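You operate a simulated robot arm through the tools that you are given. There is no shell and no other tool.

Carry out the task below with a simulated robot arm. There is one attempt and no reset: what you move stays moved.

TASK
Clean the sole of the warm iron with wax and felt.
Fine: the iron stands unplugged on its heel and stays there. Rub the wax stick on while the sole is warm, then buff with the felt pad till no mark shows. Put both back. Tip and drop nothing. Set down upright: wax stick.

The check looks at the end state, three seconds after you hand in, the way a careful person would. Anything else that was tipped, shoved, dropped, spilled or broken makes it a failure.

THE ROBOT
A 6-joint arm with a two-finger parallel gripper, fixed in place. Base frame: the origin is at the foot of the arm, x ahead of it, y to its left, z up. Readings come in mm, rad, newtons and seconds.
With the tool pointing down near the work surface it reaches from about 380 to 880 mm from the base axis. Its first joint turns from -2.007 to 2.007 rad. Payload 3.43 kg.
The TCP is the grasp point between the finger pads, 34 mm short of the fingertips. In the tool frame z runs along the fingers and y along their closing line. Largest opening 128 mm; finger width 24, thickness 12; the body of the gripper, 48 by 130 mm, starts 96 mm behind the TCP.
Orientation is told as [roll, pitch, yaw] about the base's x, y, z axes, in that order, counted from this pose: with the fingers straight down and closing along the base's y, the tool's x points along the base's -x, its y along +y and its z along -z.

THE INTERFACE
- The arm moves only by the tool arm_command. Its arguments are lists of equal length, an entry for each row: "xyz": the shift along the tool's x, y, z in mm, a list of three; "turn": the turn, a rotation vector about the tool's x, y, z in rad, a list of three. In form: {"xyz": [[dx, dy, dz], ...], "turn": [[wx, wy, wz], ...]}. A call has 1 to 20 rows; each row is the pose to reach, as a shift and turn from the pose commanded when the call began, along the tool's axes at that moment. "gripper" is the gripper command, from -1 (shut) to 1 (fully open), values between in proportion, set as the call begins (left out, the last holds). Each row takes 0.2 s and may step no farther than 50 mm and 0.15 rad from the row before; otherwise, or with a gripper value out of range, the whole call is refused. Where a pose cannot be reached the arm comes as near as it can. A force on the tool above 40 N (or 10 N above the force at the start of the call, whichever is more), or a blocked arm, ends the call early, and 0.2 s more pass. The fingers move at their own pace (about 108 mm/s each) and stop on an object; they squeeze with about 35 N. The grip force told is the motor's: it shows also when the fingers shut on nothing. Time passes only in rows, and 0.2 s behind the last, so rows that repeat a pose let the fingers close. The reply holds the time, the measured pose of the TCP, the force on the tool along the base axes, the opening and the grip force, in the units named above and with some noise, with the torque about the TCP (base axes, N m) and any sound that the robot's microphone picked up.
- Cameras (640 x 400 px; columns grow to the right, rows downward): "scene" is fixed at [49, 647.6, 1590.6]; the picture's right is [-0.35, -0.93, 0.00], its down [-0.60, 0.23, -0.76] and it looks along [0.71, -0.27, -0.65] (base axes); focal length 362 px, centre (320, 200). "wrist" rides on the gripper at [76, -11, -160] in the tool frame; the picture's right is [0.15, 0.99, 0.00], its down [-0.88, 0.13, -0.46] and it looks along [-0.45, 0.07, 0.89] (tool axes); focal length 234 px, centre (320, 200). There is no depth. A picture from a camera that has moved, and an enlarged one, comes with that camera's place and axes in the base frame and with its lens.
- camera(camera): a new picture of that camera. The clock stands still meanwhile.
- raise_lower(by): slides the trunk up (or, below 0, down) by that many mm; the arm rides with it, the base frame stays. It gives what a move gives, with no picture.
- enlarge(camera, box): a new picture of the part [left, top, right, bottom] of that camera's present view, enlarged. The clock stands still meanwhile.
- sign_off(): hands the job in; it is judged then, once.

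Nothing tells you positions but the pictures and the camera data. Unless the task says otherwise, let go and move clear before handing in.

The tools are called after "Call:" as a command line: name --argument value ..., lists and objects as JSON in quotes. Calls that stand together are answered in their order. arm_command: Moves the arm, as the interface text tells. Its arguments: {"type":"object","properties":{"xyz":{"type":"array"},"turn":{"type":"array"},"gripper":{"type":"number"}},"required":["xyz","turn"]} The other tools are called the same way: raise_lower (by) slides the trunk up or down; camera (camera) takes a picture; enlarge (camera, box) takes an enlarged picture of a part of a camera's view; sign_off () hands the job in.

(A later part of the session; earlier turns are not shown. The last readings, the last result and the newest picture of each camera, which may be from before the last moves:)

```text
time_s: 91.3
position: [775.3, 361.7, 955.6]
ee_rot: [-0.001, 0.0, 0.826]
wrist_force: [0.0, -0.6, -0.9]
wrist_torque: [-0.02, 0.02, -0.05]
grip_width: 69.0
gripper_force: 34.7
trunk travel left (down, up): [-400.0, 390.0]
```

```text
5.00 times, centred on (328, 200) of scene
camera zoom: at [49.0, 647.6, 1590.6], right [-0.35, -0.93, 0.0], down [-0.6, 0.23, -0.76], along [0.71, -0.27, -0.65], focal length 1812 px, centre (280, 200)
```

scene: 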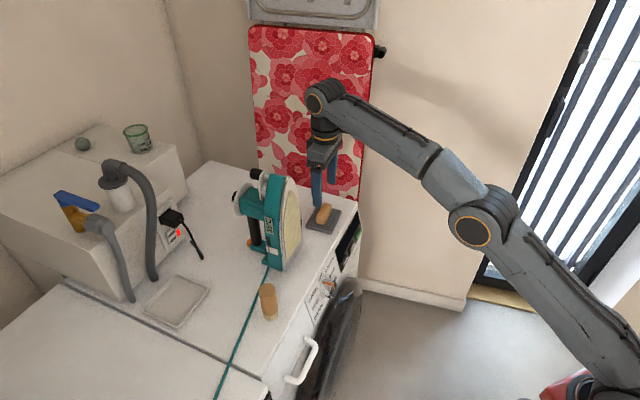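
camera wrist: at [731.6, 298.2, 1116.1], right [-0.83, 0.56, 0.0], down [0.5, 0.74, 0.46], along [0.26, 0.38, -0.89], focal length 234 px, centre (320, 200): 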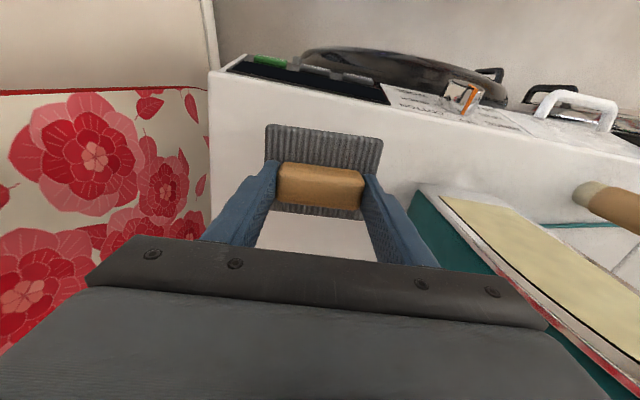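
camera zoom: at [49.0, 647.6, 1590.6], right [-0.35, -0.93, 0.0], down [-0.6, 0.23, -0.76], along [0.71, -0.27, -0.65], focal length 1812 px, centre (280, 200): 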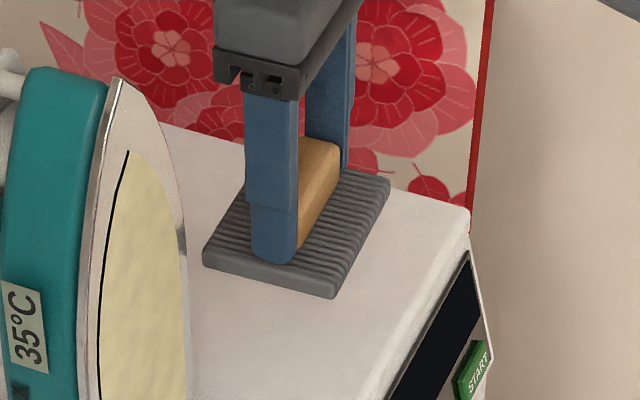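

The pad is held level and secure. I'll line the tool up with the arm's own plane and tilt slowly, since that avoids the wrist jerk that dropped the stick. I'm staying over the washer top.

Call:
arm_command --xyz '[[0, 0, -5], [0, 0, -10], [0, 0, -15], [0, 0, -20]]' --turn '[[0, 0, 0.107], [0, 0, 0.214], [0, 0, 0.321], [0, 0, 0.426]]'

Call:
arm_command --xyz '[[0, 0, 0], [0, 0, 0], [0, 0, 0], [0, 0, 0], [0, 0, 0], [0, 0, 0]]' --turn '[[0, -0.08, 0], [0, -0.16, 0], [0, -0.24, 0], [0, -0.32, 0], [0, -0.4, 0], [0, -0.48, 0]]'

Call:
camera --camera "wrist"

Call:
camera --camera "scene"

```text
time_s: 92.3
position: [775.0, 361.7, 975.7]
ee_rot: [0.0, -0.001, 0.396]
wrist_force: [0.2, 0.4, -1.7]
wrist_torque: [0.02, 0.0, 0.02]
grip_width: 69.1
gripper_force: 34.6
trunk travel left (down, up): [-400.0, 390.0]
```

```text
time_s: 93.7
position: [775.8, 361.9, 976.5]
ee_rot: [-0.001, -0.482, 0.4]
wrist_force: [0.7, 0.5, -0.2]
wrist_torque: [0.0, 0.03, -0.05]
grip_width: 69.1
gripper_force: 34.9
trunk travel left (down, up): [-400.0, 390.0]
```

```text
taken
camera wrist: at [649.8, 295.4, 1082.8], right [-0.5, 0.86, -0.07], down [0.47, 0.34, 0.81], along [0.72, 0.38, -0.58], focal length 234 px, centre (320, 200)
```

wrist: 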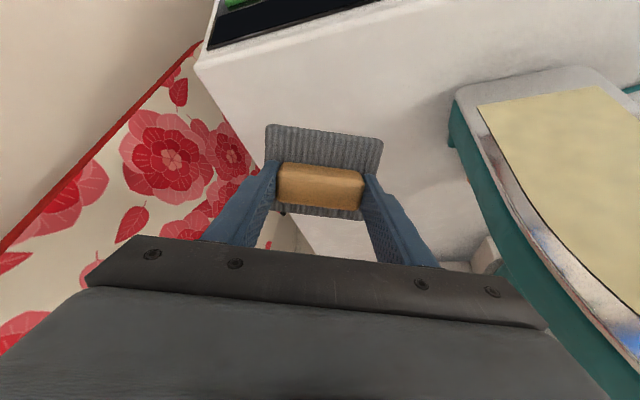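

```text
taken
```

scene: 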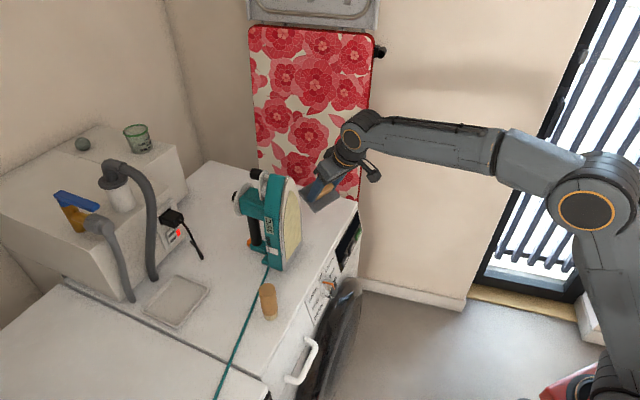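

Steady so far. Continuing the slow tilt through the mid-range.

Call:
arm_command --xyz '[[0, 0, 0], [0, 0, 0], [0, 0, 0], [0, 0, 0], [0, 0, 0]]' --turn '[[0, -0.06, 0], [0, -0.12, 0], [0, -0.18, 0], [0, -0.24, 0], [0, -0.3, 0]]'

Call:
camera --camera "wrist"

Call:
camera --camera "scene"

```text
time_s: 94.9
position: [775.8, 361.3, 976.5]
ee_rot: [0.0, -0.782, 0.4]
wrist_force: [-0.4, 0.0, -0.8]
wrist_torque: [-0.02, 0.02, 0.0]
grip_width: 69.0
gripper_force: 35.3
trunk travel left (down, up): [-400.0, 390.0]
```

```text
taken
camera wrist: at [626.5, 285.4, 1036.4], right [-0.48, 0.87, -0.1], down [0.23, 0.24, 0.94], along [0.85, 0.43, -0.31], focal length 234 px, centre (320, 200)
```

wrist: 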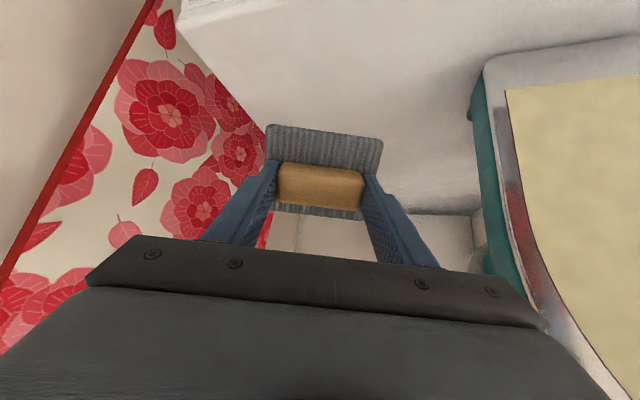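

```text
taken
```

scene: 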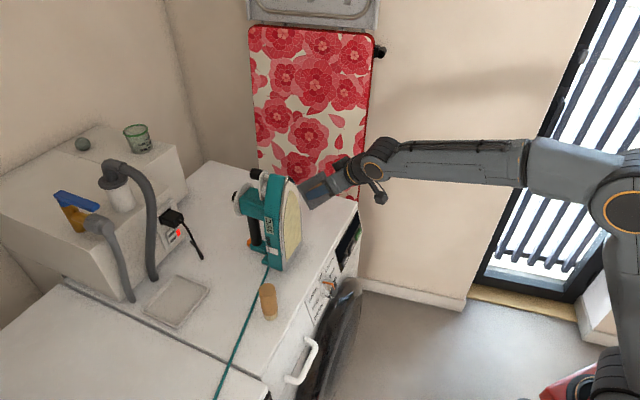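

Call:
arm_command --xyz '[[0, 0, 0], [0, 0, 0], [0, 0, 0], [0, 0, 0], [0, 0, 0], [0, 0, 0]]' --turn '[[0, -0.05, 0], [0, -0.1, 0], [0, -0.15, 0], [0, -0.2, 0], [0, -0.25, 0], [0, -0.3, 0]]'

Call:
camera --camera "wrist"

Call:
camera --camera "scene"

```text
time_s: 96.3
position: [777.7, 356.3, 976.3]
ee_rot: [-0.016, -1.027, 0.4]
wrist_force: [0.2, -0.6, -1.3]
wrist_torque: [-0.01, 0.0, 0.0]
grip_width: 68.7
gripper_force: 35.3
out of reach, approached as far as the arm can: row 6
trunk travel left (down, up): [-400.0, 390.0]
```

```text
taken
camera wrist: at [618.9, 280.4, 994.5], right [-0.44, 0.89, -0.13], down [0.01, 0.15, 0.99], along [0.9, 0.44, -0.07], focal length 234 px, centre (320, 200)
```

wrist: 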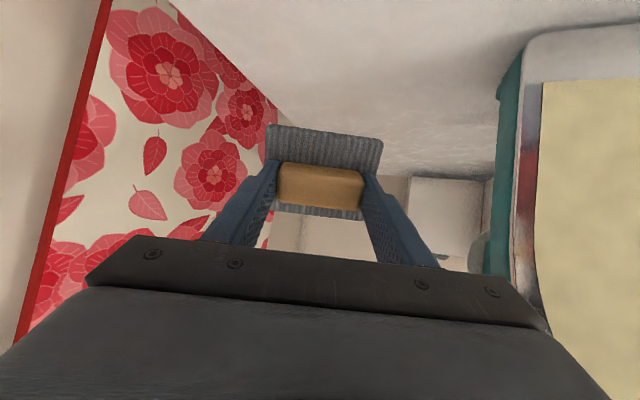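

```text
taken
```

scene: 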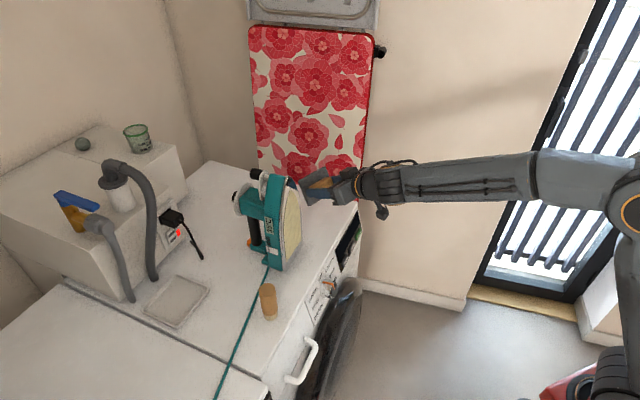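

At 1.03 rad the tool has lined up with the forearm, which is the sensitive point, and the wrist began to roll. I'll step back 0.2 rad, align the tool exactly with the arm's plane, and then cross that point straight.

Call:
arm_command --xyz '[[0, 1.8, 0], [0, 3.6, 0], [0, 5.5, 0], [0, 5.5, 0]]' --turn '[[-0.016, 0.067, -0.006], [-0.031, 0.133, -0.013], [-0.047, 0.2, -0.019], [-0.047, 0.2, -0.019]]'

Call:
camera --camera "scene"

Call:
camera --camera "wrist"

```text
time_s: 97.3
position: [775.8, 361.6, 976.5]
ee_rot: [0.006, -0.829, 0.431]
wrist_force: [-0.2, -0.2, -0.3]
wrist_torque: [-0.01, 0.03, -0.02]
grip_width: 68.8
gripper_force: 34.8
out of reach, approached as far as the arm can: row 1, 2
trunk travel left (down, up): [-400.0, 390.0]
```

```text
taken
```

scene: 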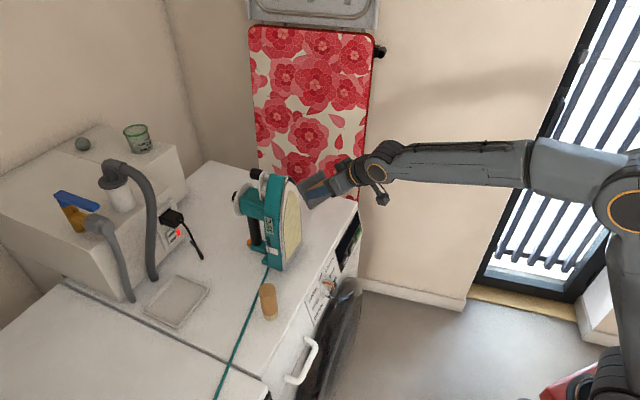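

```text
taken
camera wrist: at [628.2, 279.5, 1029.5], right [-0.51, 0.86, -0.1], down [0.18, 0.22, 0.96], along [0.84, 0.47, -0.27], focal length 234 px, centre (320, 200)
```

wrist: 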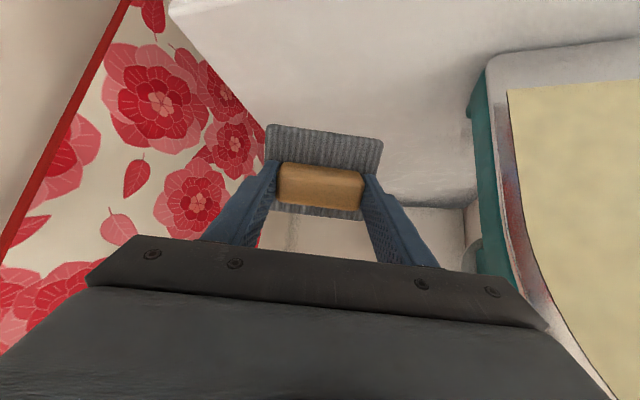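

Recovered, and now aligned with the arm plane. Crossing straight through.

Call:
arm_command --xyz '[[0, 0, 0], [0, 0, 0], [0, 0, 0], [0, 0, 0]]' --turn '[[0.002, -0.14, -0.003], [0.002, -0.28, -0.003], [0.002, -0.42, -0.003], [0.002, -0.42, -0.003]]'

Call:
camera --camera "scene"

Call:
camera --camera "wrist"

```text
time_s: 98.5
position: [781.8, 328.2, 960.3]
ee_rot: [0.314, -1.159, -0.058]
wrist_force: [0.3, 0.6, -1.1]
wrist_torque: [0.0, 0.02, -0.01]
grip_width: 68.8
gripper_force: 35.2
out of reach, approached as far as the arm can: row 2, 3
trunk travel left (down, up): [-400.0, 390.0]
stopped in row 4: the arm was blocked; the commanded pose is now the measured one
```

```text
taken
```

scene: 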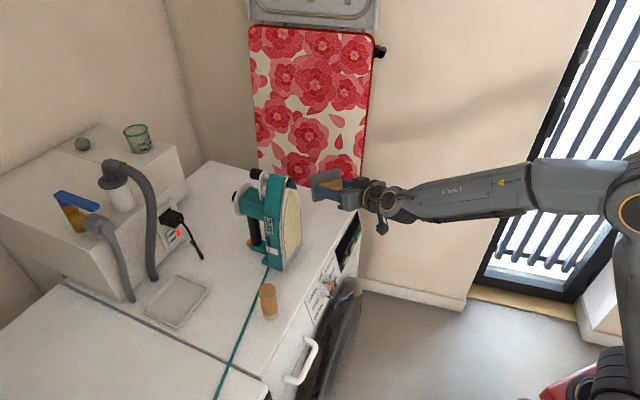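

```text
taken
camera wrist: at [612.7, 277.3, 951.2], right [-0.28, 0.96, -0.01], down [-0.08, -0.01, 1.0], along [0.96, 0.28, 0.08], focal length 234 px, centre (320, 200)
```

wrist: 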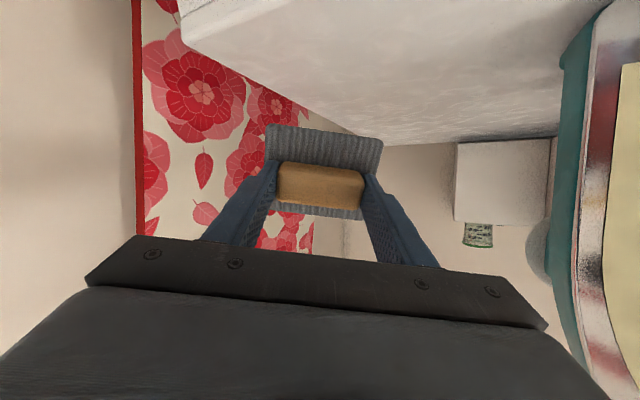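

The wrist rolled the other way and stopped; nothing is touching and the pad is still firmly held. I'll back away from the board side first, then ease the tilt back down the way it came.

Call:
arm_command --xyz '[[5, 6.6, -18.6], [9.9, 13.1, -37.2], [14.9, 19.7, -55.8], [14.9, 19.7, -55.8]]' --turn '[[0.046, -0.006, 0.019], [0.092, -0.012, 0.038], [0.1375, -0.0186, 0.0572], [0.1375, -0.0186, 0.0572]]'

Call:
camera --camera "scene"

Call:
camera --camera "wrist"

```text
time_s: 99.5
position: [721.4, 331.2, 968.9]
ee_rot: [0.314, -1.156, -0.207]
wrist_force: [0.2, 0.0, -0.8]
wrist_torque: [0.0, 0.02, 0.0]
grip_width: 69.1
gripper_force: 34.8
trunk travel left (down, up): [-400.0, 390.0]
```

```text
taken
```

scene: 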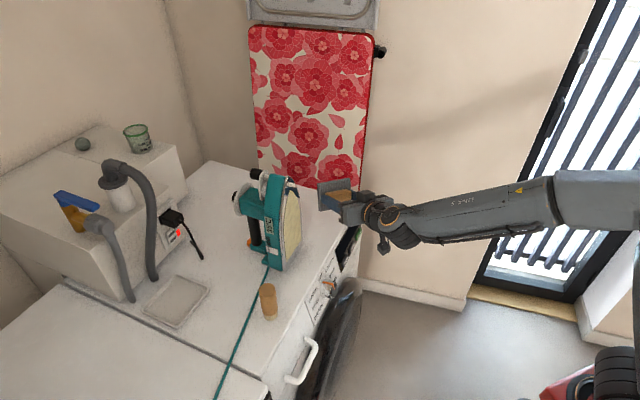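

```text
taken
camera wrist: at [547.4, 307.5, 959.5], right [-0.13, 0.99, -0.01], down [-0.08, 0.0, 1.0], along [0.99, 0.14, 0.08], focal length 234 px, centre (320, 200)
```

wrist: 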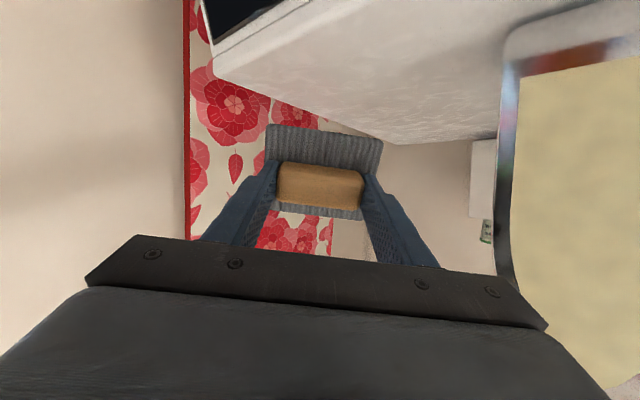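

Call:
arm_command --xyz '[[0, 0, 0], [0, 0, 0], [0, 0, 0], [0, 0, 0], [0, 0, 0], [0, 0, 0], [0, 0, 0], [0, 0, 0], [0, 0, 0], [0, 0, 0], [0, 0, 0], [0, 0, 0], [0, 0, 0]]' --turn '[[0.008, 0.0595, 0], [0.0161, 0.119, 0], [0.0241, 0.1784, 0], [0.0321, 0.2379, 0], [0.0402, 0.2974, 0], [0.0482, 0.3569, 0], [0.0562, 0.4164, 0], [0.0642, 0.4758, 0], [0.0723, 0.5353, 0], [0.0803, 0.5948, 0], [0.0883, 0.6543, 0], [0.0964, 0.7137, 0], [0.1044, 0.7732, 0]]'

Call:
camera --camera "scene"

Call:
camera --camera "wrist"

```text
time_s: 102.3
position: [723.0, 332.0, 969.6]
ee_rot: [0.056, -0.391, -0.014]
wrist_force: [-0.3, 0.3, -0.1]
wrist_torque: [-0.01, -0.01, 0.03]
grip_width: 69.1
gripper_force: 34.6
trunk travel left (down, up): [-400.0, 390.0]
```

```text
taken
```

scene: 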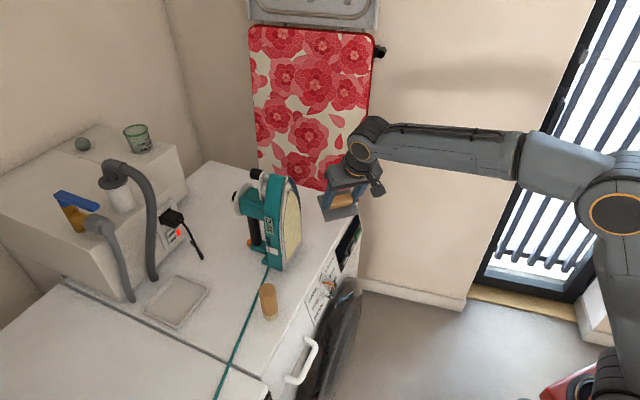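

```text
taken
camera wrist: at [591.1, 313.9, 1088.3], right [-0.14, 0.99, 0.0], down [0.64, 0.1, 0.76], along [0.76, 0.11, -0.64], focal length 234 px, centre (320, 200)
```

wrist: 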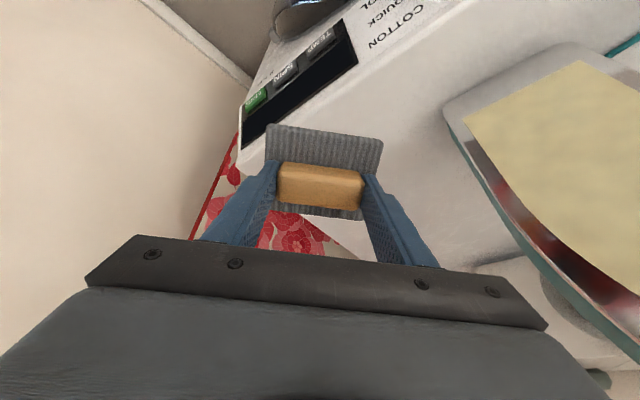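

The wide path around that sensitive direction was smooth and the pad never slipped. Now I'll go up the other way: turn to face the sole first, well to the left of the arm's plane, then tilt.

Call:
arm_command --xyz '[[0, 0, 0], [0, 0, 0], [0, 0, 0], [0, 0, 0], [0, 0, 0], [0, 0, 0]]' --turn '[[-0.0448, 0.0036, -0.1298], [-0.0895, 0.0073, -0.2597], [-0.1343, 0.0109, -0.3895], [-0.1791, 0.0145, -0.5194], [-0.2238, 0.0182, -0.6492], [-0.2686, 0.0218, -0.7791]]'

Call:
arm_command --xyz '[[0, 0, 0], [0, 0, 0], [0, 0, 0], [0, 0, 0], [0, 0, 0], [0, 0, 0], [0, 0, 0]]' --turn '[[0, -0.07, 0], [0, -0.14, 0], [0, -0.21, 0], [0, -0.28, 0], [0, -0.35, 0], [0, -0.42, 0], [0, -0.49, 0]]'

Call:
camera --camera "scene"

Call:
camera --camera "wrist"

```text
time_s: 103.7
position: [722.9, 332.4, 970.3]
ee_rot: [-0.001, -0.395, 0.833]
wrist_force: [-0.3, 0.0, -0.2]
wrist_torque: [-0.03, -0.04, 0.04]
grip_width: 69.0
gripper_force: 34.9
trunk travel left (down, up): [-400.0, 390.0]
```

```text
time_s: 105.3
position: [722.9, 332.5, 970.8]
ee_rot: [-0.003, -0.886, 0.832]
wrist_force: [-0.4, 0.4, -1.8]
wrist_torque: [-0.03, -0.02, -0.02]
grip_width: 69.0
gripper_force: 35.1
trunk travel left (down, up): [-400.0, 390.0]
```

```text
taken
```

scene: 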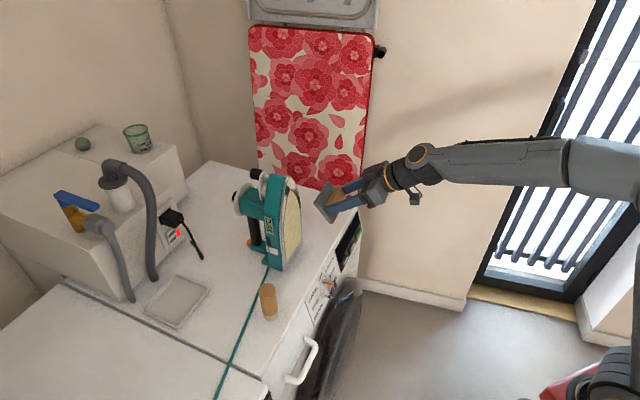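

```text
taken
camera wrist: at [614.5, 198.2, 1013.4], right [-0.79, 0.6, -0.12], down [0.04, 0.24, 0.97], along [0.61, 0.76, -0.21], focal length 234 px, centre (320, 200)
```

wrist: 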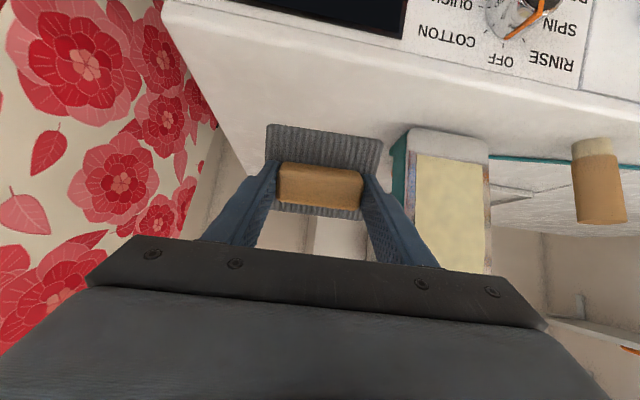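

Smooth and exact. Continuing to horizontal.

Call:
arm_command --xyz '[[0, 0, 0], [0, 0, 0], [0, 0, 0], [0, 0, 0], [0, 0, 0], [0, 0, 0], [0, 0, 0], [0, 0, 0], [0, 0, 0], [0, 0, 0]]' --turn '[[0, -0.07, 0], [0, -0.14, 0], [0, -0.21, 0], [0, -0.28, 0], [0, -0.35, 0], [0, -0.42, 0], [0, -0.49, 0], [0, -0.56, 0], [0, -0.63, 0], [0, -0.685, 0]]'

Call:
camera --camera "scene"

Call:
camera --camera "wrist"

```text
time_s: 107.5
position: [722.2, 332.7, 969.8]
ee_rot: [-1.566, -1.567, 2.399]
wrist_force: [-0.3, -0.4, -0.8]
wrist_torque: [0.01, 0.01, 0.0]
grip_width: 69.3
gripper_force: 34.9
trunk travel left (down, up): [-400.0, 390.0]
```

```text
taken
```

scene: 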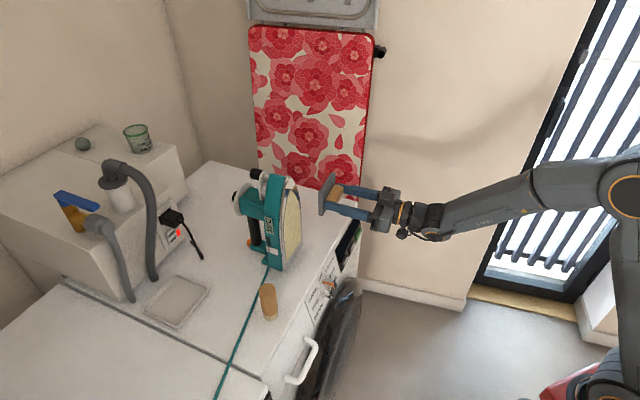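

```text
taken
camera wrist: at [622.7, 206.6, 895.5], right [-0.73, 0.67, -0.15], down [-0.41, -0.25, 0.88], along [0.55, 0.7, 0.45], focal length 234 px, centre (320, 200)
```

wrist: 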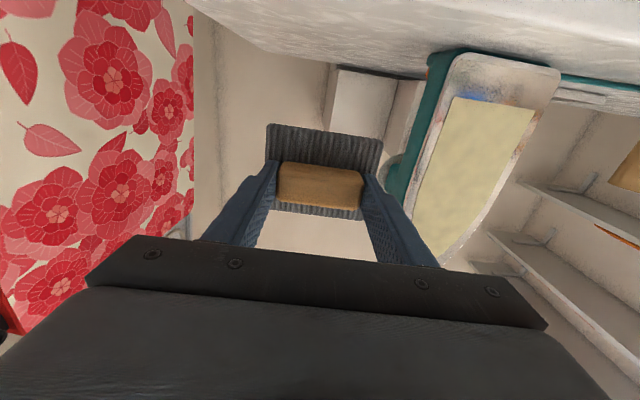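

The tool is horizontal with the felt facing the sole's direction. I'll back off slightly, slide left to the front of the iron and align to the sole, staying about 40 mm off.

Call:
arm_command --xyz '[[0, 0, -30], [0, 40, -30], [0, 80, -30], [0, 120, -30], [0, 155, -25], [0, 155.4, -15]]' --turn '[[0, 0, 0], [0.01, 0, 0], [0.02, 0, 0], [0.035, 0, 0], [0.05, 0, 0], [0.053, 0, 0]]'

Call:
camera --camera "wrist"

Call:
enlarge --camera "scene" --box '[220, 150, 380, 290]'

```text
time_s: 108.9
position: [611.3, 391.7, 971.5]
ee_rot: [-0.585, -1.568, 1.386]
wrist_force: [0.4, 0.1, -0.3]
wrist_torque: [0.0, 0.02, 0.01]
grip_width: 69.0
gripper_force: 35.5
out of reach, approached as far as the arm can: row 5, 6
trunk travel left (down, up): [-400.0, 390.0]
```

```text
taken
camera wrist: at [508.3, 268.2, 897.4], right [-0.71, 0.69, -0.15], down [-0.41, -0.23, 0.88], along [0.57, 0.69, 0.45], focal length 234 px, centre (320, 200)
```

wrist: 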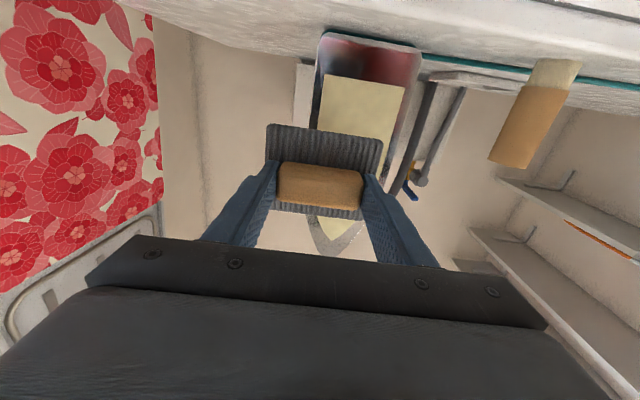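

```text
2.86 times, centred on (300, 220) of scene
camera zoom: at [49.0, 647.6, 1590.6], right [-0.35, -0.93, 0.0], down [-0.6, 0.23, -0.76], along [0.71, -0.27, -0.65], focal length 1035 px, centre (377, 143)
```

zoom: 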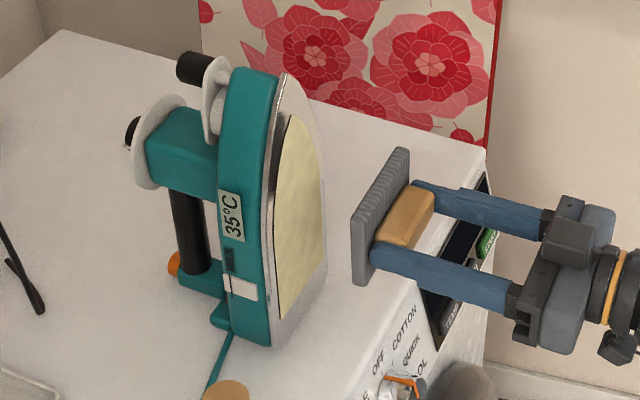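

The wrist roll reaches its limit here before I'm fully in front of the sole. Lowering the trunk will flatten the forearm and free it, so I'll raise the arm 200 mm and then drop the trunk 200 mm, clear of the iron.

Call:
arm_command --xyz '[[-40, 0, -5], [-80, 0, -10], [-120, 0, -10], [-160, 0, -10], [-200, 0, -10]]' --turn '[[0, 0, 0], [0, 0, 0], [0, 0, 0], [0, 0, 0], [0, 0, 0]]'

Call:
raise_lower --by -200

Call:
camera --camera "scene"

Call:
camera --camera "wrist"

```text
time_s: 110.1
position: [607.3, 384.7, 1171.8]
ee_rot: [-0.686, -1.568, 1.46]
wrist_force: [0.0, 0.1, -0.8]
wrist_torque: [-0.04, 0.02, 0.04]
grip_width: 69.1
gripper_force: 35.4
trunk travel left (down, up): [-400.0, 390.0]
```

```text
time_s: 112.3
position: [607.1, 385.8, 971.4]
ee_rot: [-0.872, -1.566, 1.649]
wrist_force: [-0.4, -0.3, -1.4]
wrist_torque: [-0.02, 0.06, -0.01]
grip_width: 69.0
gripper_force: 35.0
trunk travel left (down, up): [-200.0, 590.0]
```

```text
taken
```

scene: 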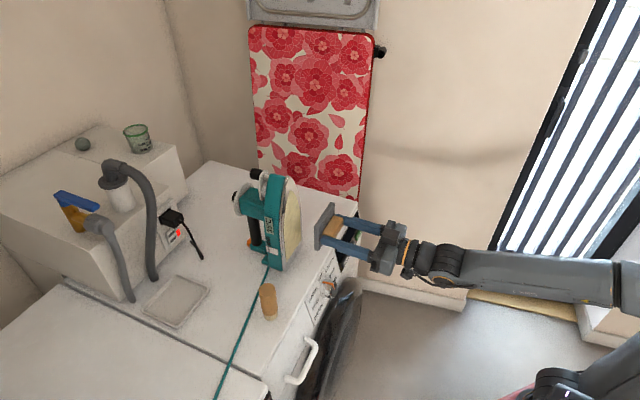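

```text
taken
camera wrist: at [501.2, 264.0, 896.2], right [-0.7, 0.7, -0.15], down [-0.42, -0.23, 0.88], along [0.59, 0.67, 0.45], focal length 234 px, centre (320, 200)
```

wrist: 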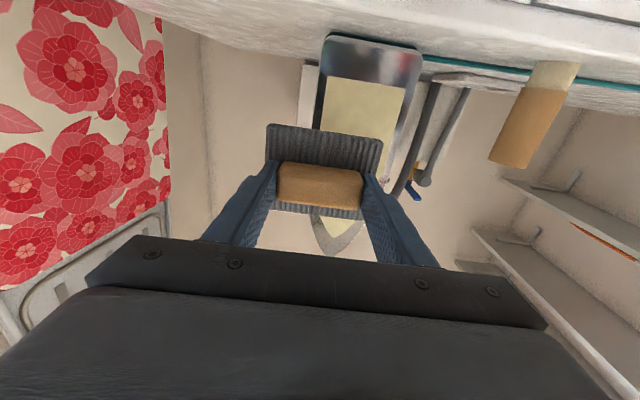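

Now there's freedom. The tool is aligned at azimuth 0.777, and the sole's centre is 35 mm to the left of the pad. I'll shift over and approach to about 15 mm.

Call:
arm_command --xyz '[[0, 18, 0], [0, 35, 5], [0, 35, 25], [0, 35, 43]]' --turn '[[0, 0, 0], [0, 0, 0], [0, 0, 0], [0, 0, 0]]'

Call:
camera --camera "wrist"

Call:
enlarge --camera "scene" --box '[240, 160, 360, 270]'

```text
time_s: 113.3
position: [629.6, 420.5, 967.3]
ee_rot: [-0.312, -1.565, 1.117]
wrist_force: [-0.6, 0.0, -0.6]
wrist_torque: [0.01, 0.01, -0.01]
grip_width: 69.1
gripper_force: 34.4
out of reach, approached as far as the arm can: row 1, 2, 3, 4
trunk travel left (down, up): [-200.0, 590.0]
```

```text
taken
camera wrist: at [526.9, 295.4, 893.1], right [-0.71, 0.69, -0.15], down [-0.41, -0.23, 0.88], along [0.57, 0.69, 0.44], focal length 234 px, centre (320, 200)
```

wrist: 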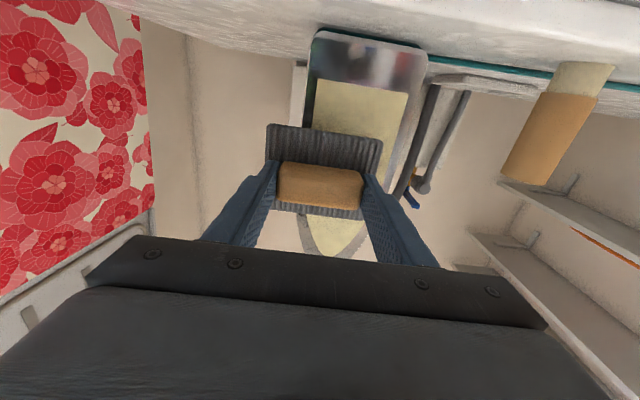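

```text
3.64 times, centred on (300, 215) of scene
camera zoom: at [49.0, 647.6, 1590.6], right [-0.35, -0.93, 0.0], down [-0.6, 0.23, -0.76], along [0.71, -0.27, -0.65], focal length 1318 px, centre (393, 146)
```

zoom: 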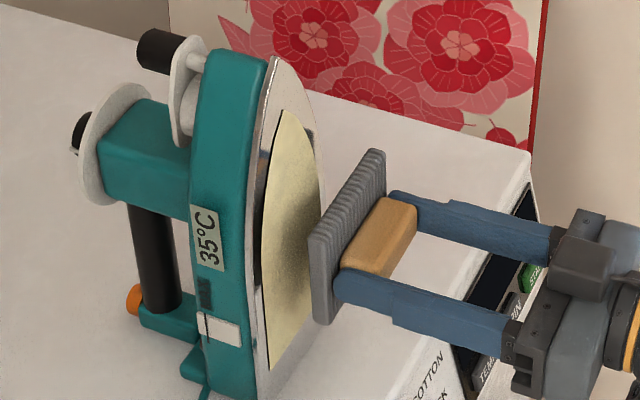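

The wrist roll limit still bites at this height. I'll retreat, raise the arm another 200 mm and drop the trunk to its lowest, which should flatten the forearm enough.

Call:
arm_command --xyz '[[0, 0, -25], [-35, 0, -45], [-80, 0, -50], [-120, 0, -50], [-160, 0, -50], [-200, 0, -50]]' --turn '[[0, 0, 0], [0, 0, 0], [0, 0, 0], [0, 0, 0], [0, 0, 0], [0, 0, 0]]'

Call:
raise_lower --by -200

Call:
camera --camera "scene"

Call:
camera --camera "wrist"

```text
time_s: 114.7
position: [592.7, 387.7, 1170.1]
ee_rot: [1.695, -1.451, -0.904]
wrist_force: [0.8, -0.7, -2.8]
wrist_torque: [0.01, -0.11, 0.09]
grip_width: 68.8
gripper_force: 34.8
out of reach, approached as far as the arm can: row 1, 4, 5
trunk travel left (down, up): [-200.0, 590.0]
```

```text
time_s: 116.8
position: [647.7, 385.8, 967.8]
ee_rot: [-0.753, -1.567, 1.535]
wrist_force: [-1.2, -0.2, -0.6]
wrist_torque: [-0.03, 0.02, -0.01]
grip_width: 69.1
gripper_force: 34.8
trunk travel left (down, up): [0.0, 790.0]
```

```text
taken
```

scene: 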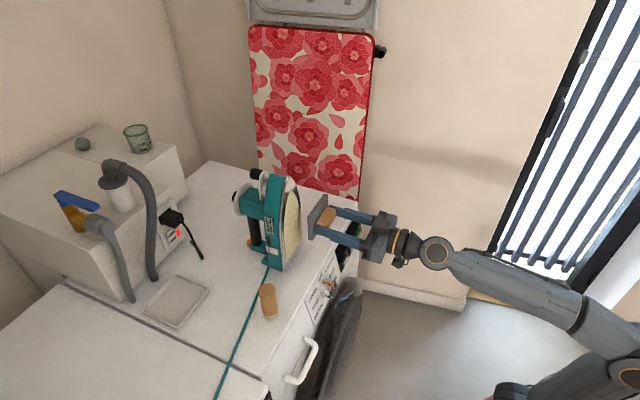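

```text
taken
camera wrist: at [541.5, 265.3, 892.7], right [-0.7, 0.7, -0.15], down [-0.42, -0.22, 0.88], along [0.59, 0.67, 0.45], focal length 234 px, centre (320, 200)
```

wrist: 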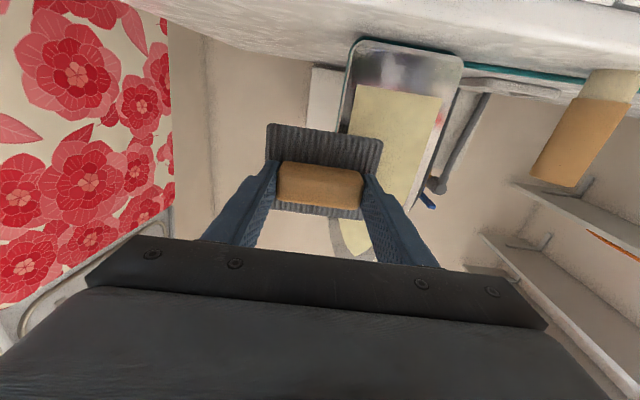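

The tool is horizontal, aligned at 0.782, with no limits reported, and the pad is still secure about 30 mm from the sole plane. I'll slide left to centre on the sole.

Call:
arm_command --xyz '[[0, 20, -5], [0, 42, -5], [0, 64, -5], [0, 64, -5]]' --turn '[[0, 0, 0], [0, 0, 0], [0, 0, 0], [0, 0, 0]]'

Call:
camera --camera "wrist"

Call:
enlarge --camera "scene" --box '[240, 160, 360, 270]'

```text
time_s: 117.8
position: [602.8, 432.9, 967.4]
ee_rot: [-0.734, -1.568, 1.516]
wrist_force: [0.8, 0.3, -1.5]
wrist_torque: [-0.01, 0.05, 0.02]
grip_width: 69.1
gripper_force: 35.4
out of reach, approached as far as the arm can: row 1, 2, 3, 4
trunk travel left (down, up): [0.0, 790.0]
```

```text
taken
camera wrist: at [495.6, 310.2, 892.8], right [-0.7, 0.7, -0.15], down [-0.42, -0.22, 0.88], along [0.59, 0.68, 0.45], focal length 234 px, centre (320, 200)
```

wrist: 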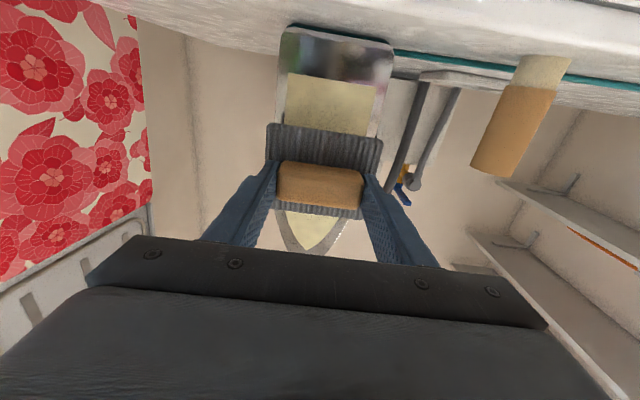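

```text
3.64 times, centred on (300, 215) of scene
camera zoom: at [49.0, 647.6, 1590.6], right [-0.35, -0.93, 0.0], down [-0.6, 0.23, -0.76], along [0.71, -0.27, -0.65], focal length 1318 px, centre (393, 146)
```

zoom: 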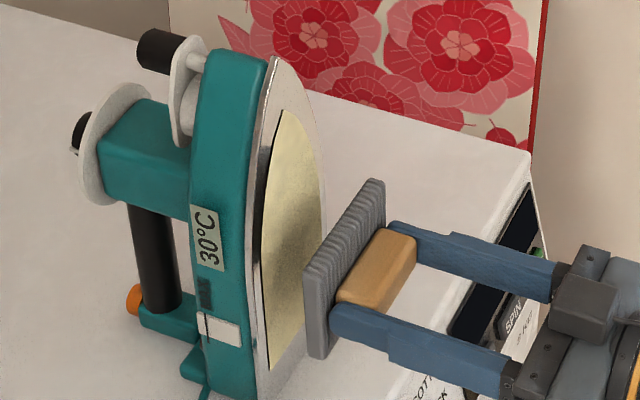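

The pad is centred in front of the sole with the correct orientation, about 30 mm off. I'll approach slowly.

Call:
arm_command --xyz '[[0, 0, 10], [0, 0, 18], [0, 0, 22]]' --turn '[[0, 0, 0], [0, 0, 0], [0, 0, 0]]'

Call:
enlarge --camera "scene" --box '[270, 190, 330, 250]'

Call:
camera --camera "wrist"

```text
time_s: 118.7
position: [618.2, 447.0, 968.3]
ee_rot: [-0.811, -1.568, 1.592]
wrist_force: [0.5, -0.6, -1.6]
wrist_torque: [-0.02, 0.01, -0.03]
grip_width: 69.0
gripper_force: 34.6
trunk travel left (down, up): [0.0, 790.0]
```

```text
6.67 times, centred on (300, 220) of scene
camera zoom: at [49.0, 647.6, 1590.6], right [-0.35, -0.93, 0.0], down [-0.6, 0.23, -0.76], along [0.71, -0.27, -0.65], focal length 2415 px, centre (453, 67)
```

zoom: 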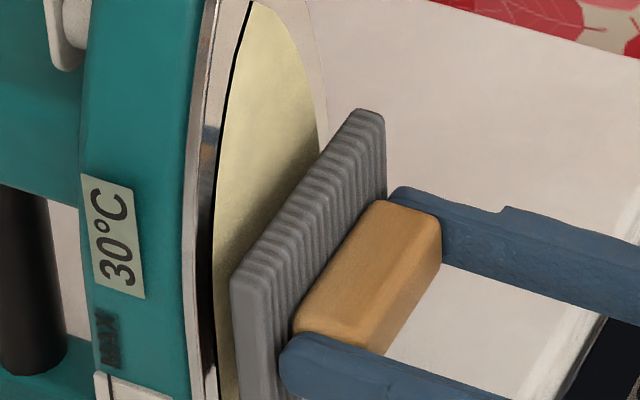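

```text
taken
camera wrist: at [511.5, 325.8, 893.1], right [-0.7, 0.7, -0.15], down [-0.42, -0.22, 0.88], along [0.59, 0.68, 0.45], focal length 234 px, centre (320, 200)
```

wrist: 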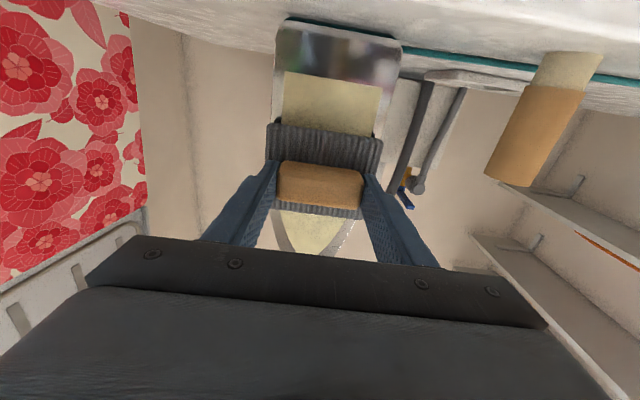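

About 8–10 mm to go. Stepping in while reading the force.

Call:
arm_command --xyz '[[0, 0, 3], [0, 0, 5]]' --turn '[[0, 0, 0], [0, 0, 0]]'

Call:
enlarge --camera "scene" --box '[270, 190, 330, 250]'

```text
time_s: 119.2
position: [621.0, 450.7, 967.9]
ee_rot: [-0.824, -1.567, 1.604]
wrist_force: [0.3, 0.6, -0.2]
wrist_torque: [-0.05, -0.01, 0.0]
grip_width: 69.1
gripper_force: 34.9
trunk travel left (down, up): [0.0, 790.0]
```

```text
6.67 times, centred on (300, 220) of scene
camera zoom: at [49.0, 647.6, 1590.6], right [-0.35, -0.93, 0.0], down [-0.6, 0.23, -0.76], along [0.71, -0.27, -0.65], focal length 2415 px, centre (453, 67)
```

zoom: 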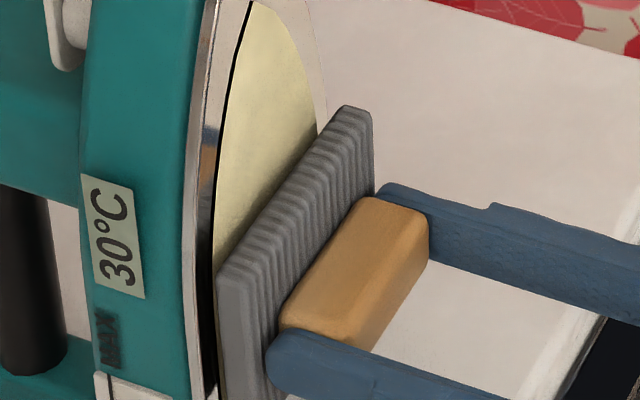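

Call:
arm_command --xyz '[[0, 0, 1.5], [0, 0, 3]]' --turn '[[0, 0, 0], [0, 0, 0]]'

```text
time_s: 119.8
position: [622.2, 452.9, 967.9]
ee_rot: [-0.725, -1.565, 1.507]
wrist_force: [-1.0, -0.3, 0.8]
wrist_torque: [-0.02, 0.03, 0.01]
grip_width: 69.0
gripper_force: 35.0
trunk travel left (down, up): [0.0, 790.0]
```

Call:
arm_command --xyz '[[0, 0, 1.5]]' --turn '[[0, 0, 0]]'

Call:
enlarge --camera "scene" --box '[270, 190, 330, 250]'

```text
time_s: 120.2
position: [623.7, 454.1, 968.3]
ee_rot: [-0.633, -1.566, 1.412]
wrist_force: [-0.5, -0.2, -1.2]
wrist_torque: [-0.03, 0.04, -0.01]
grip_width: 69.0
gripper_force: 35.4
trunk travel left (down, up): [0.0, 790.0]
```

```text
6.67 times, centred on (300, 220) of scene
camera zoom: at [49.0, 647.6, 1590.6], right [-0.35, -0.93, 0.0], down [-0.6, 0.23, -0.76], along [0.71, -0.27, -0.65], focal length 2415 px, centre (453, 67)
```

zoom: 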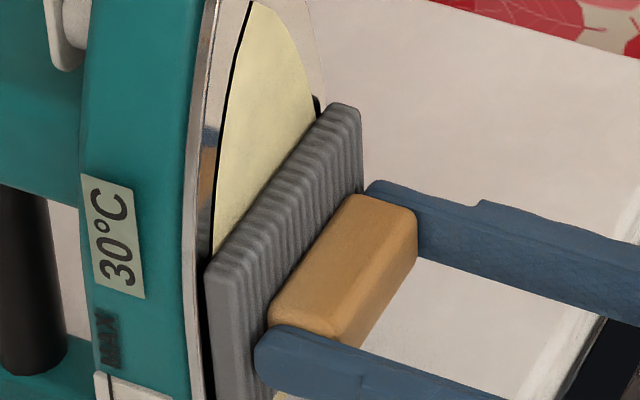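

Call:
arm_command --xyz '[[0, 0, 1.2]]' --turn '[[0, 0, 0]]'

```text
time_s: 120.7
position: [624.1, 454.2, 967.4]
ee_rot: [-0.624, -1.568, 1.404]
wrist_force: [-0.6, 0.7, -0.9]
wrist_torque: [0.0, 0.05, -0.01]
grip_width: 69.0
gripper_force: 35.0
trunk travel left (down, up): [0.0, 790.0]
```

Call:
arm_command --xyz '[[0, 0, 1.2]]' --turn '[[0, 0, 0]]'

```text
time_s: 121.0
position: [624.5, 454.5, 968.8]
ee_rot: [-0.726, -1.567, 1.506]
wrist_force: [-1.7, -1.1, -1.1]
wrist_torque: [0.05, -0.05, 0.09]
grip_width: 68.9
gripper_force: 35.1
trunk travel left (down, up): [0.0, 790.0]
```

Contact at about 2 N, with the left edge first. I'll yaw a touch to flatten it and begin buffing with a short stroke down.

Call:
arm_command --xyz '[[10, 0, 0], [22, 0, 0], [34, 0, 0]]' --turn '[[-0.015, 0, 0], [-0.015, 0, 0], [-0.015, 0, 0]]'

Call:
enlarge --camera "scene" --box '[250, 170, 330, 260]'

```text
time_s: 121.8
position: [624.7, 455.0, 934.1]
ee_rot: [-0.802, -1.568, 1.596]
wrist_force: [-0.4, -1.8, 0.8]
wrist_torque: [0.06, -0.09, -0.11]
grip_width: 68.9
gripper_force: 34.9
trunk travel left (down, up): [0.0, 790.0]
```

```text
4.44 times, centred on (290, 215) of scene
camera zoom: at [49.0, 647.6, 1590.6], right [-0.35, -0.93, 0.0], down [-0.6, 0.23, -0.76], along [0.71, -0.27, -0.65], focal length 1610 px, centre (453, 133)
```

zoom: 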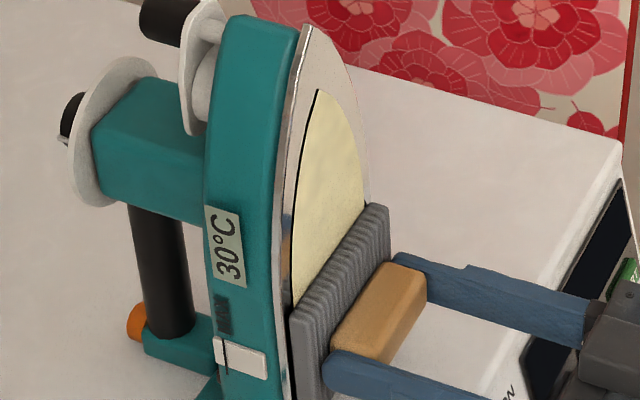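

Light contact is held. Longer buffing strokes now: down to the base, then up towards the tip.

Call:
arm_command --xyz '[[18, 0, 0], [34, 0, 0], [18, 0, 0], [0, 0, 0], [-25, 0, 0], [-50, 0, 0], [-75, 0, 0], [-100, 0, 0]]' --turn '[[0.006, 0, 0], [0.006, 0, 0], [0.006, 0, 0], [0.006, 0, 0], [0.006, 0, 0], [0.006, 0, 0], [0.006, 0, 0], [0.006, 0, 0]]'

Call:
enlarge --camera "scene" --box '[250, 170, 330, 260]'

```text
time_s: 123.7
position: [625.3, 455.0, 1033.5]
ee_rot: [-0.679, -1.566, 1.468]
wrist_force: [0.2, -1.4, -1.7]
wrist_torque: [0.05, -0.05, 0.02]
grip_width: 68.9
gripper_force: 35.6
trunk travel left (down, up): [0.0, 790.0]
```

```text
4.44 times, centred on (290, 215) of scene
camera zoom: at [49.0, 647.6, 1590.6], right [-0.35, -0.93, 0.0], down [-0.6, 0.23, -0.76], along [0.71, -0.27, -0.65], focal length 1610 px, centre (453, 133)
```

zoom: 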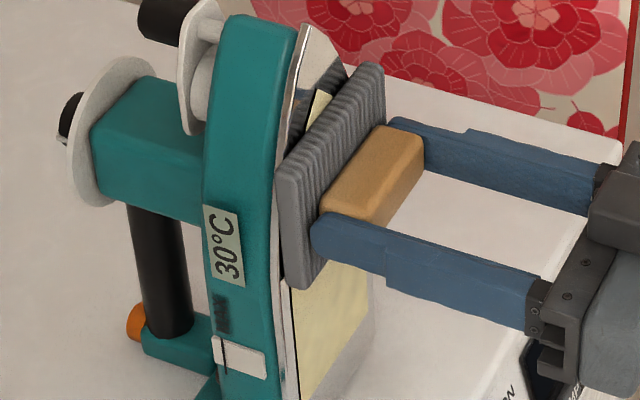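

The film is still there. I'll add a hair more pressure and keep stroking.

Call:
arm_command --xyz '[[0, 0, 0.7], [25, 0, 0.7], [50, 0, 0.7], [75, 0, 0.7], [100, 0, 0.7], [125, 0, 0.7], [100, 0, 0.7], [75, 0, 0.7], [50, 0, 0.7], [25, 0, 0.7], [0, 0, 0.7]]' --turn '[[0, 0, 0], [0, 0, 0], [0, 0, 0], [0, 0, 0], [0, 0, 0], [0, 0, 0], [0, 0, 0], [0, 0, 0], [0, 0, 0], [0, 0, 0], [0, 0, 0]]'

Call:
enlarge --camera "scene" --box '[250, 170, 330, 260]'

```text
time_s: 126.0
position: [626.1, 456.5, 1031.5]
ee_rot: [-0.466, -1.568, 1.255]
wrist_force: [-1.1, -2.0, -1.3]
wrist_torque: [0.04, -0.02, -0.03]
grip_width: 68.8
gripper_force: 35.1
trunk travel left (down, up): [0.0, 790.0]
```

```text
4.44 times, centred on (290, 215) of scene
camera zoom: at [49.0, 647.6, 1590.6], right [-0.35, -0.93, 0.0], down [-0.6, 0.23, -0.76], along [0.71, -0.27, -0.65], focal length 1610 px, centre (453, 133)
```

zoom: 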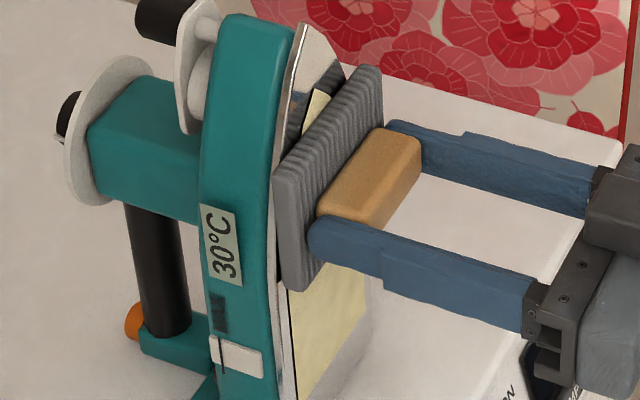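

The film hasn't changed yet and the iron crept about 1–2 mm when pressed up high. I'll ease off, go to the lower half where the iron is most stable, and buff there with a bit more force.

Call:
arm_command --xyz '[[0, 0, -1.5], [30, 0, -1.5], [65, 0, -1.5], [100, 0, -1.5], [100, 0, -0.5]]' --turn '[[0, 0, 0], [0, 0, 0], [0, 0, 0], [0, 0, 0], [0, 0, 0]]'

Call:
enlarge --camera "scene" --box '[240, 170, 330, 270]'

Call:
enlarge --camera "wrist" --box '[240, 0, 400, 140]'

```text
time_s: 127.2
position: [625.1, 454.9, 934.2]
ee_rot: [-0.503, -1.566, 1.291]
wrist_force: [0.4, 0.4, -1.4]
wrist_torque: [-0.04, 0.02, 0.03]
grip_width: 69.2
gripper_force: 34.3
trunk travel left (down, up): [0.0, 790.0]
```

```text
4.00 times, centred on (285, 220) of scene
camera zoom: at [49.0, 647.6, 1590.6], right [-0.35, -0.93, 0.0], down [-0.6, 0.23, -0.76], along [0.71, -0.27, -0.65], focal length 1449 px, centre (460, 120)
```

zoom: 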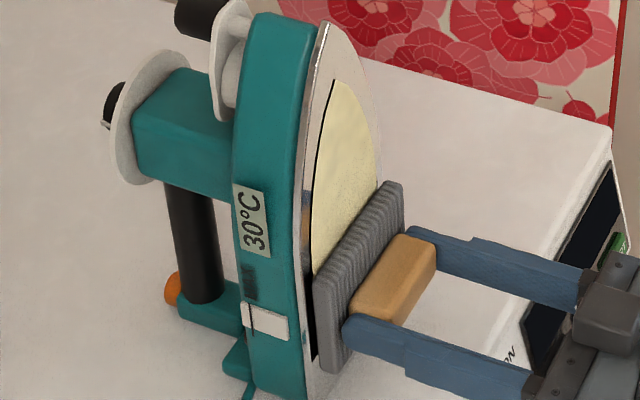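

```text
2.86 times, centred on (320, 70) of wrist
camera zoom: at [520.8, 332.6, 859.4], right [-0.7, 0.7, -0.15], down [-0.41, -0.23, 0.88], along [0.58, 0.68, 0.45], focal length 669 px, centre (320, 571)
```

zoom: 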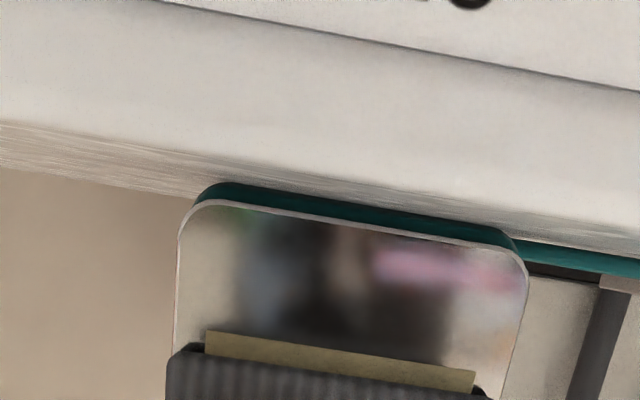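

Call:
arm_command --xyz '[[0, 0, 1.3]]' --turn '[[0, 0, 0]]'

```text
time_s: 127.7
position: [626.0, 456.4, 934.2]
ee_rot: [-0.809, -1.566, 1.598]
wrist_force: [0.7, -0.1, -1.1]
wrist_torque: [0.0, 0.01, 0.0]
grip_width: 69.2
gripper_force: 34.9
trunk travel left (down, up): [0.0, 790.0]
```

Call:
arm_command --xyz '[[0, 0, 1.3]]' --turn '[[0, 0, 0]]'

```text
time_s: 128.1
position: [626.7, 457.9, 933.7]
ee_rot: [-0.648, -1.567, 1.44]
wrist_force: [-1.1, -3.0, -0.8]
wrist_torque: [0.09, -0.03, -0.01]
grip_width: 69.2
gripper_force: 34.9
trunk travel left (down, up): [0.0, 790.0]
```

About 3.2 N. Rubbing here with lateral and vertical strokes.

Call:
arm_command --xyz '[[0, 12, 0], [0, 0, 0], [0, -12, 0], [0, 0, 0], [18, 0, 0], [34, 0, 0], [15, 0, 0], [-10, 0, 0], [-30, 0, 0], [-10, 0, 0], [10, 0, 0]]' --turn '[[0, 0, 0], [0, 0, 0], [0, 0, 0], [0, 0, 0], [0, 0, 0], [0, 0, 0], [0, 0, 0], [0, 0, 0], [0, 0, 0], [0, 0, 0], [0, 0, 0]]'

Call:
enlarge --camera "scene" --box '[240, 170, 330, 270]'

```text
time_s: 130.4
position: [626.7, 457.2, 923.5]
ee_rot: [-0.805, -1.567, 1.593]
wrist_force: [-0.1, -0.2, -0.6]
wrist_torque: [-0.04, -0.02, 0.02]
grip_width: 69.1
gripper_force: 35.5
trunk travel left (down, up): [0.0, 790.0]
```

```text
4.00 times, centred on (285, 220) of scene
camera zoom: at [49.0, 647.6, 1590.6], right [-0.35, -0.93, 0.0], down [-0.6, 0.23, -0.76], along [0.71, -0.27, -0.65], focal length 1449 px, centre (460, 120)
```

zoom: 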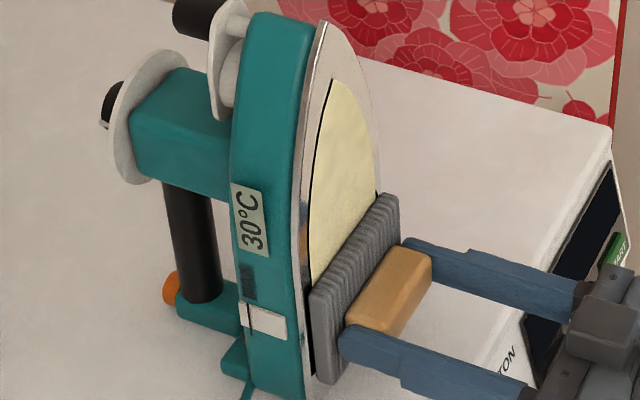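

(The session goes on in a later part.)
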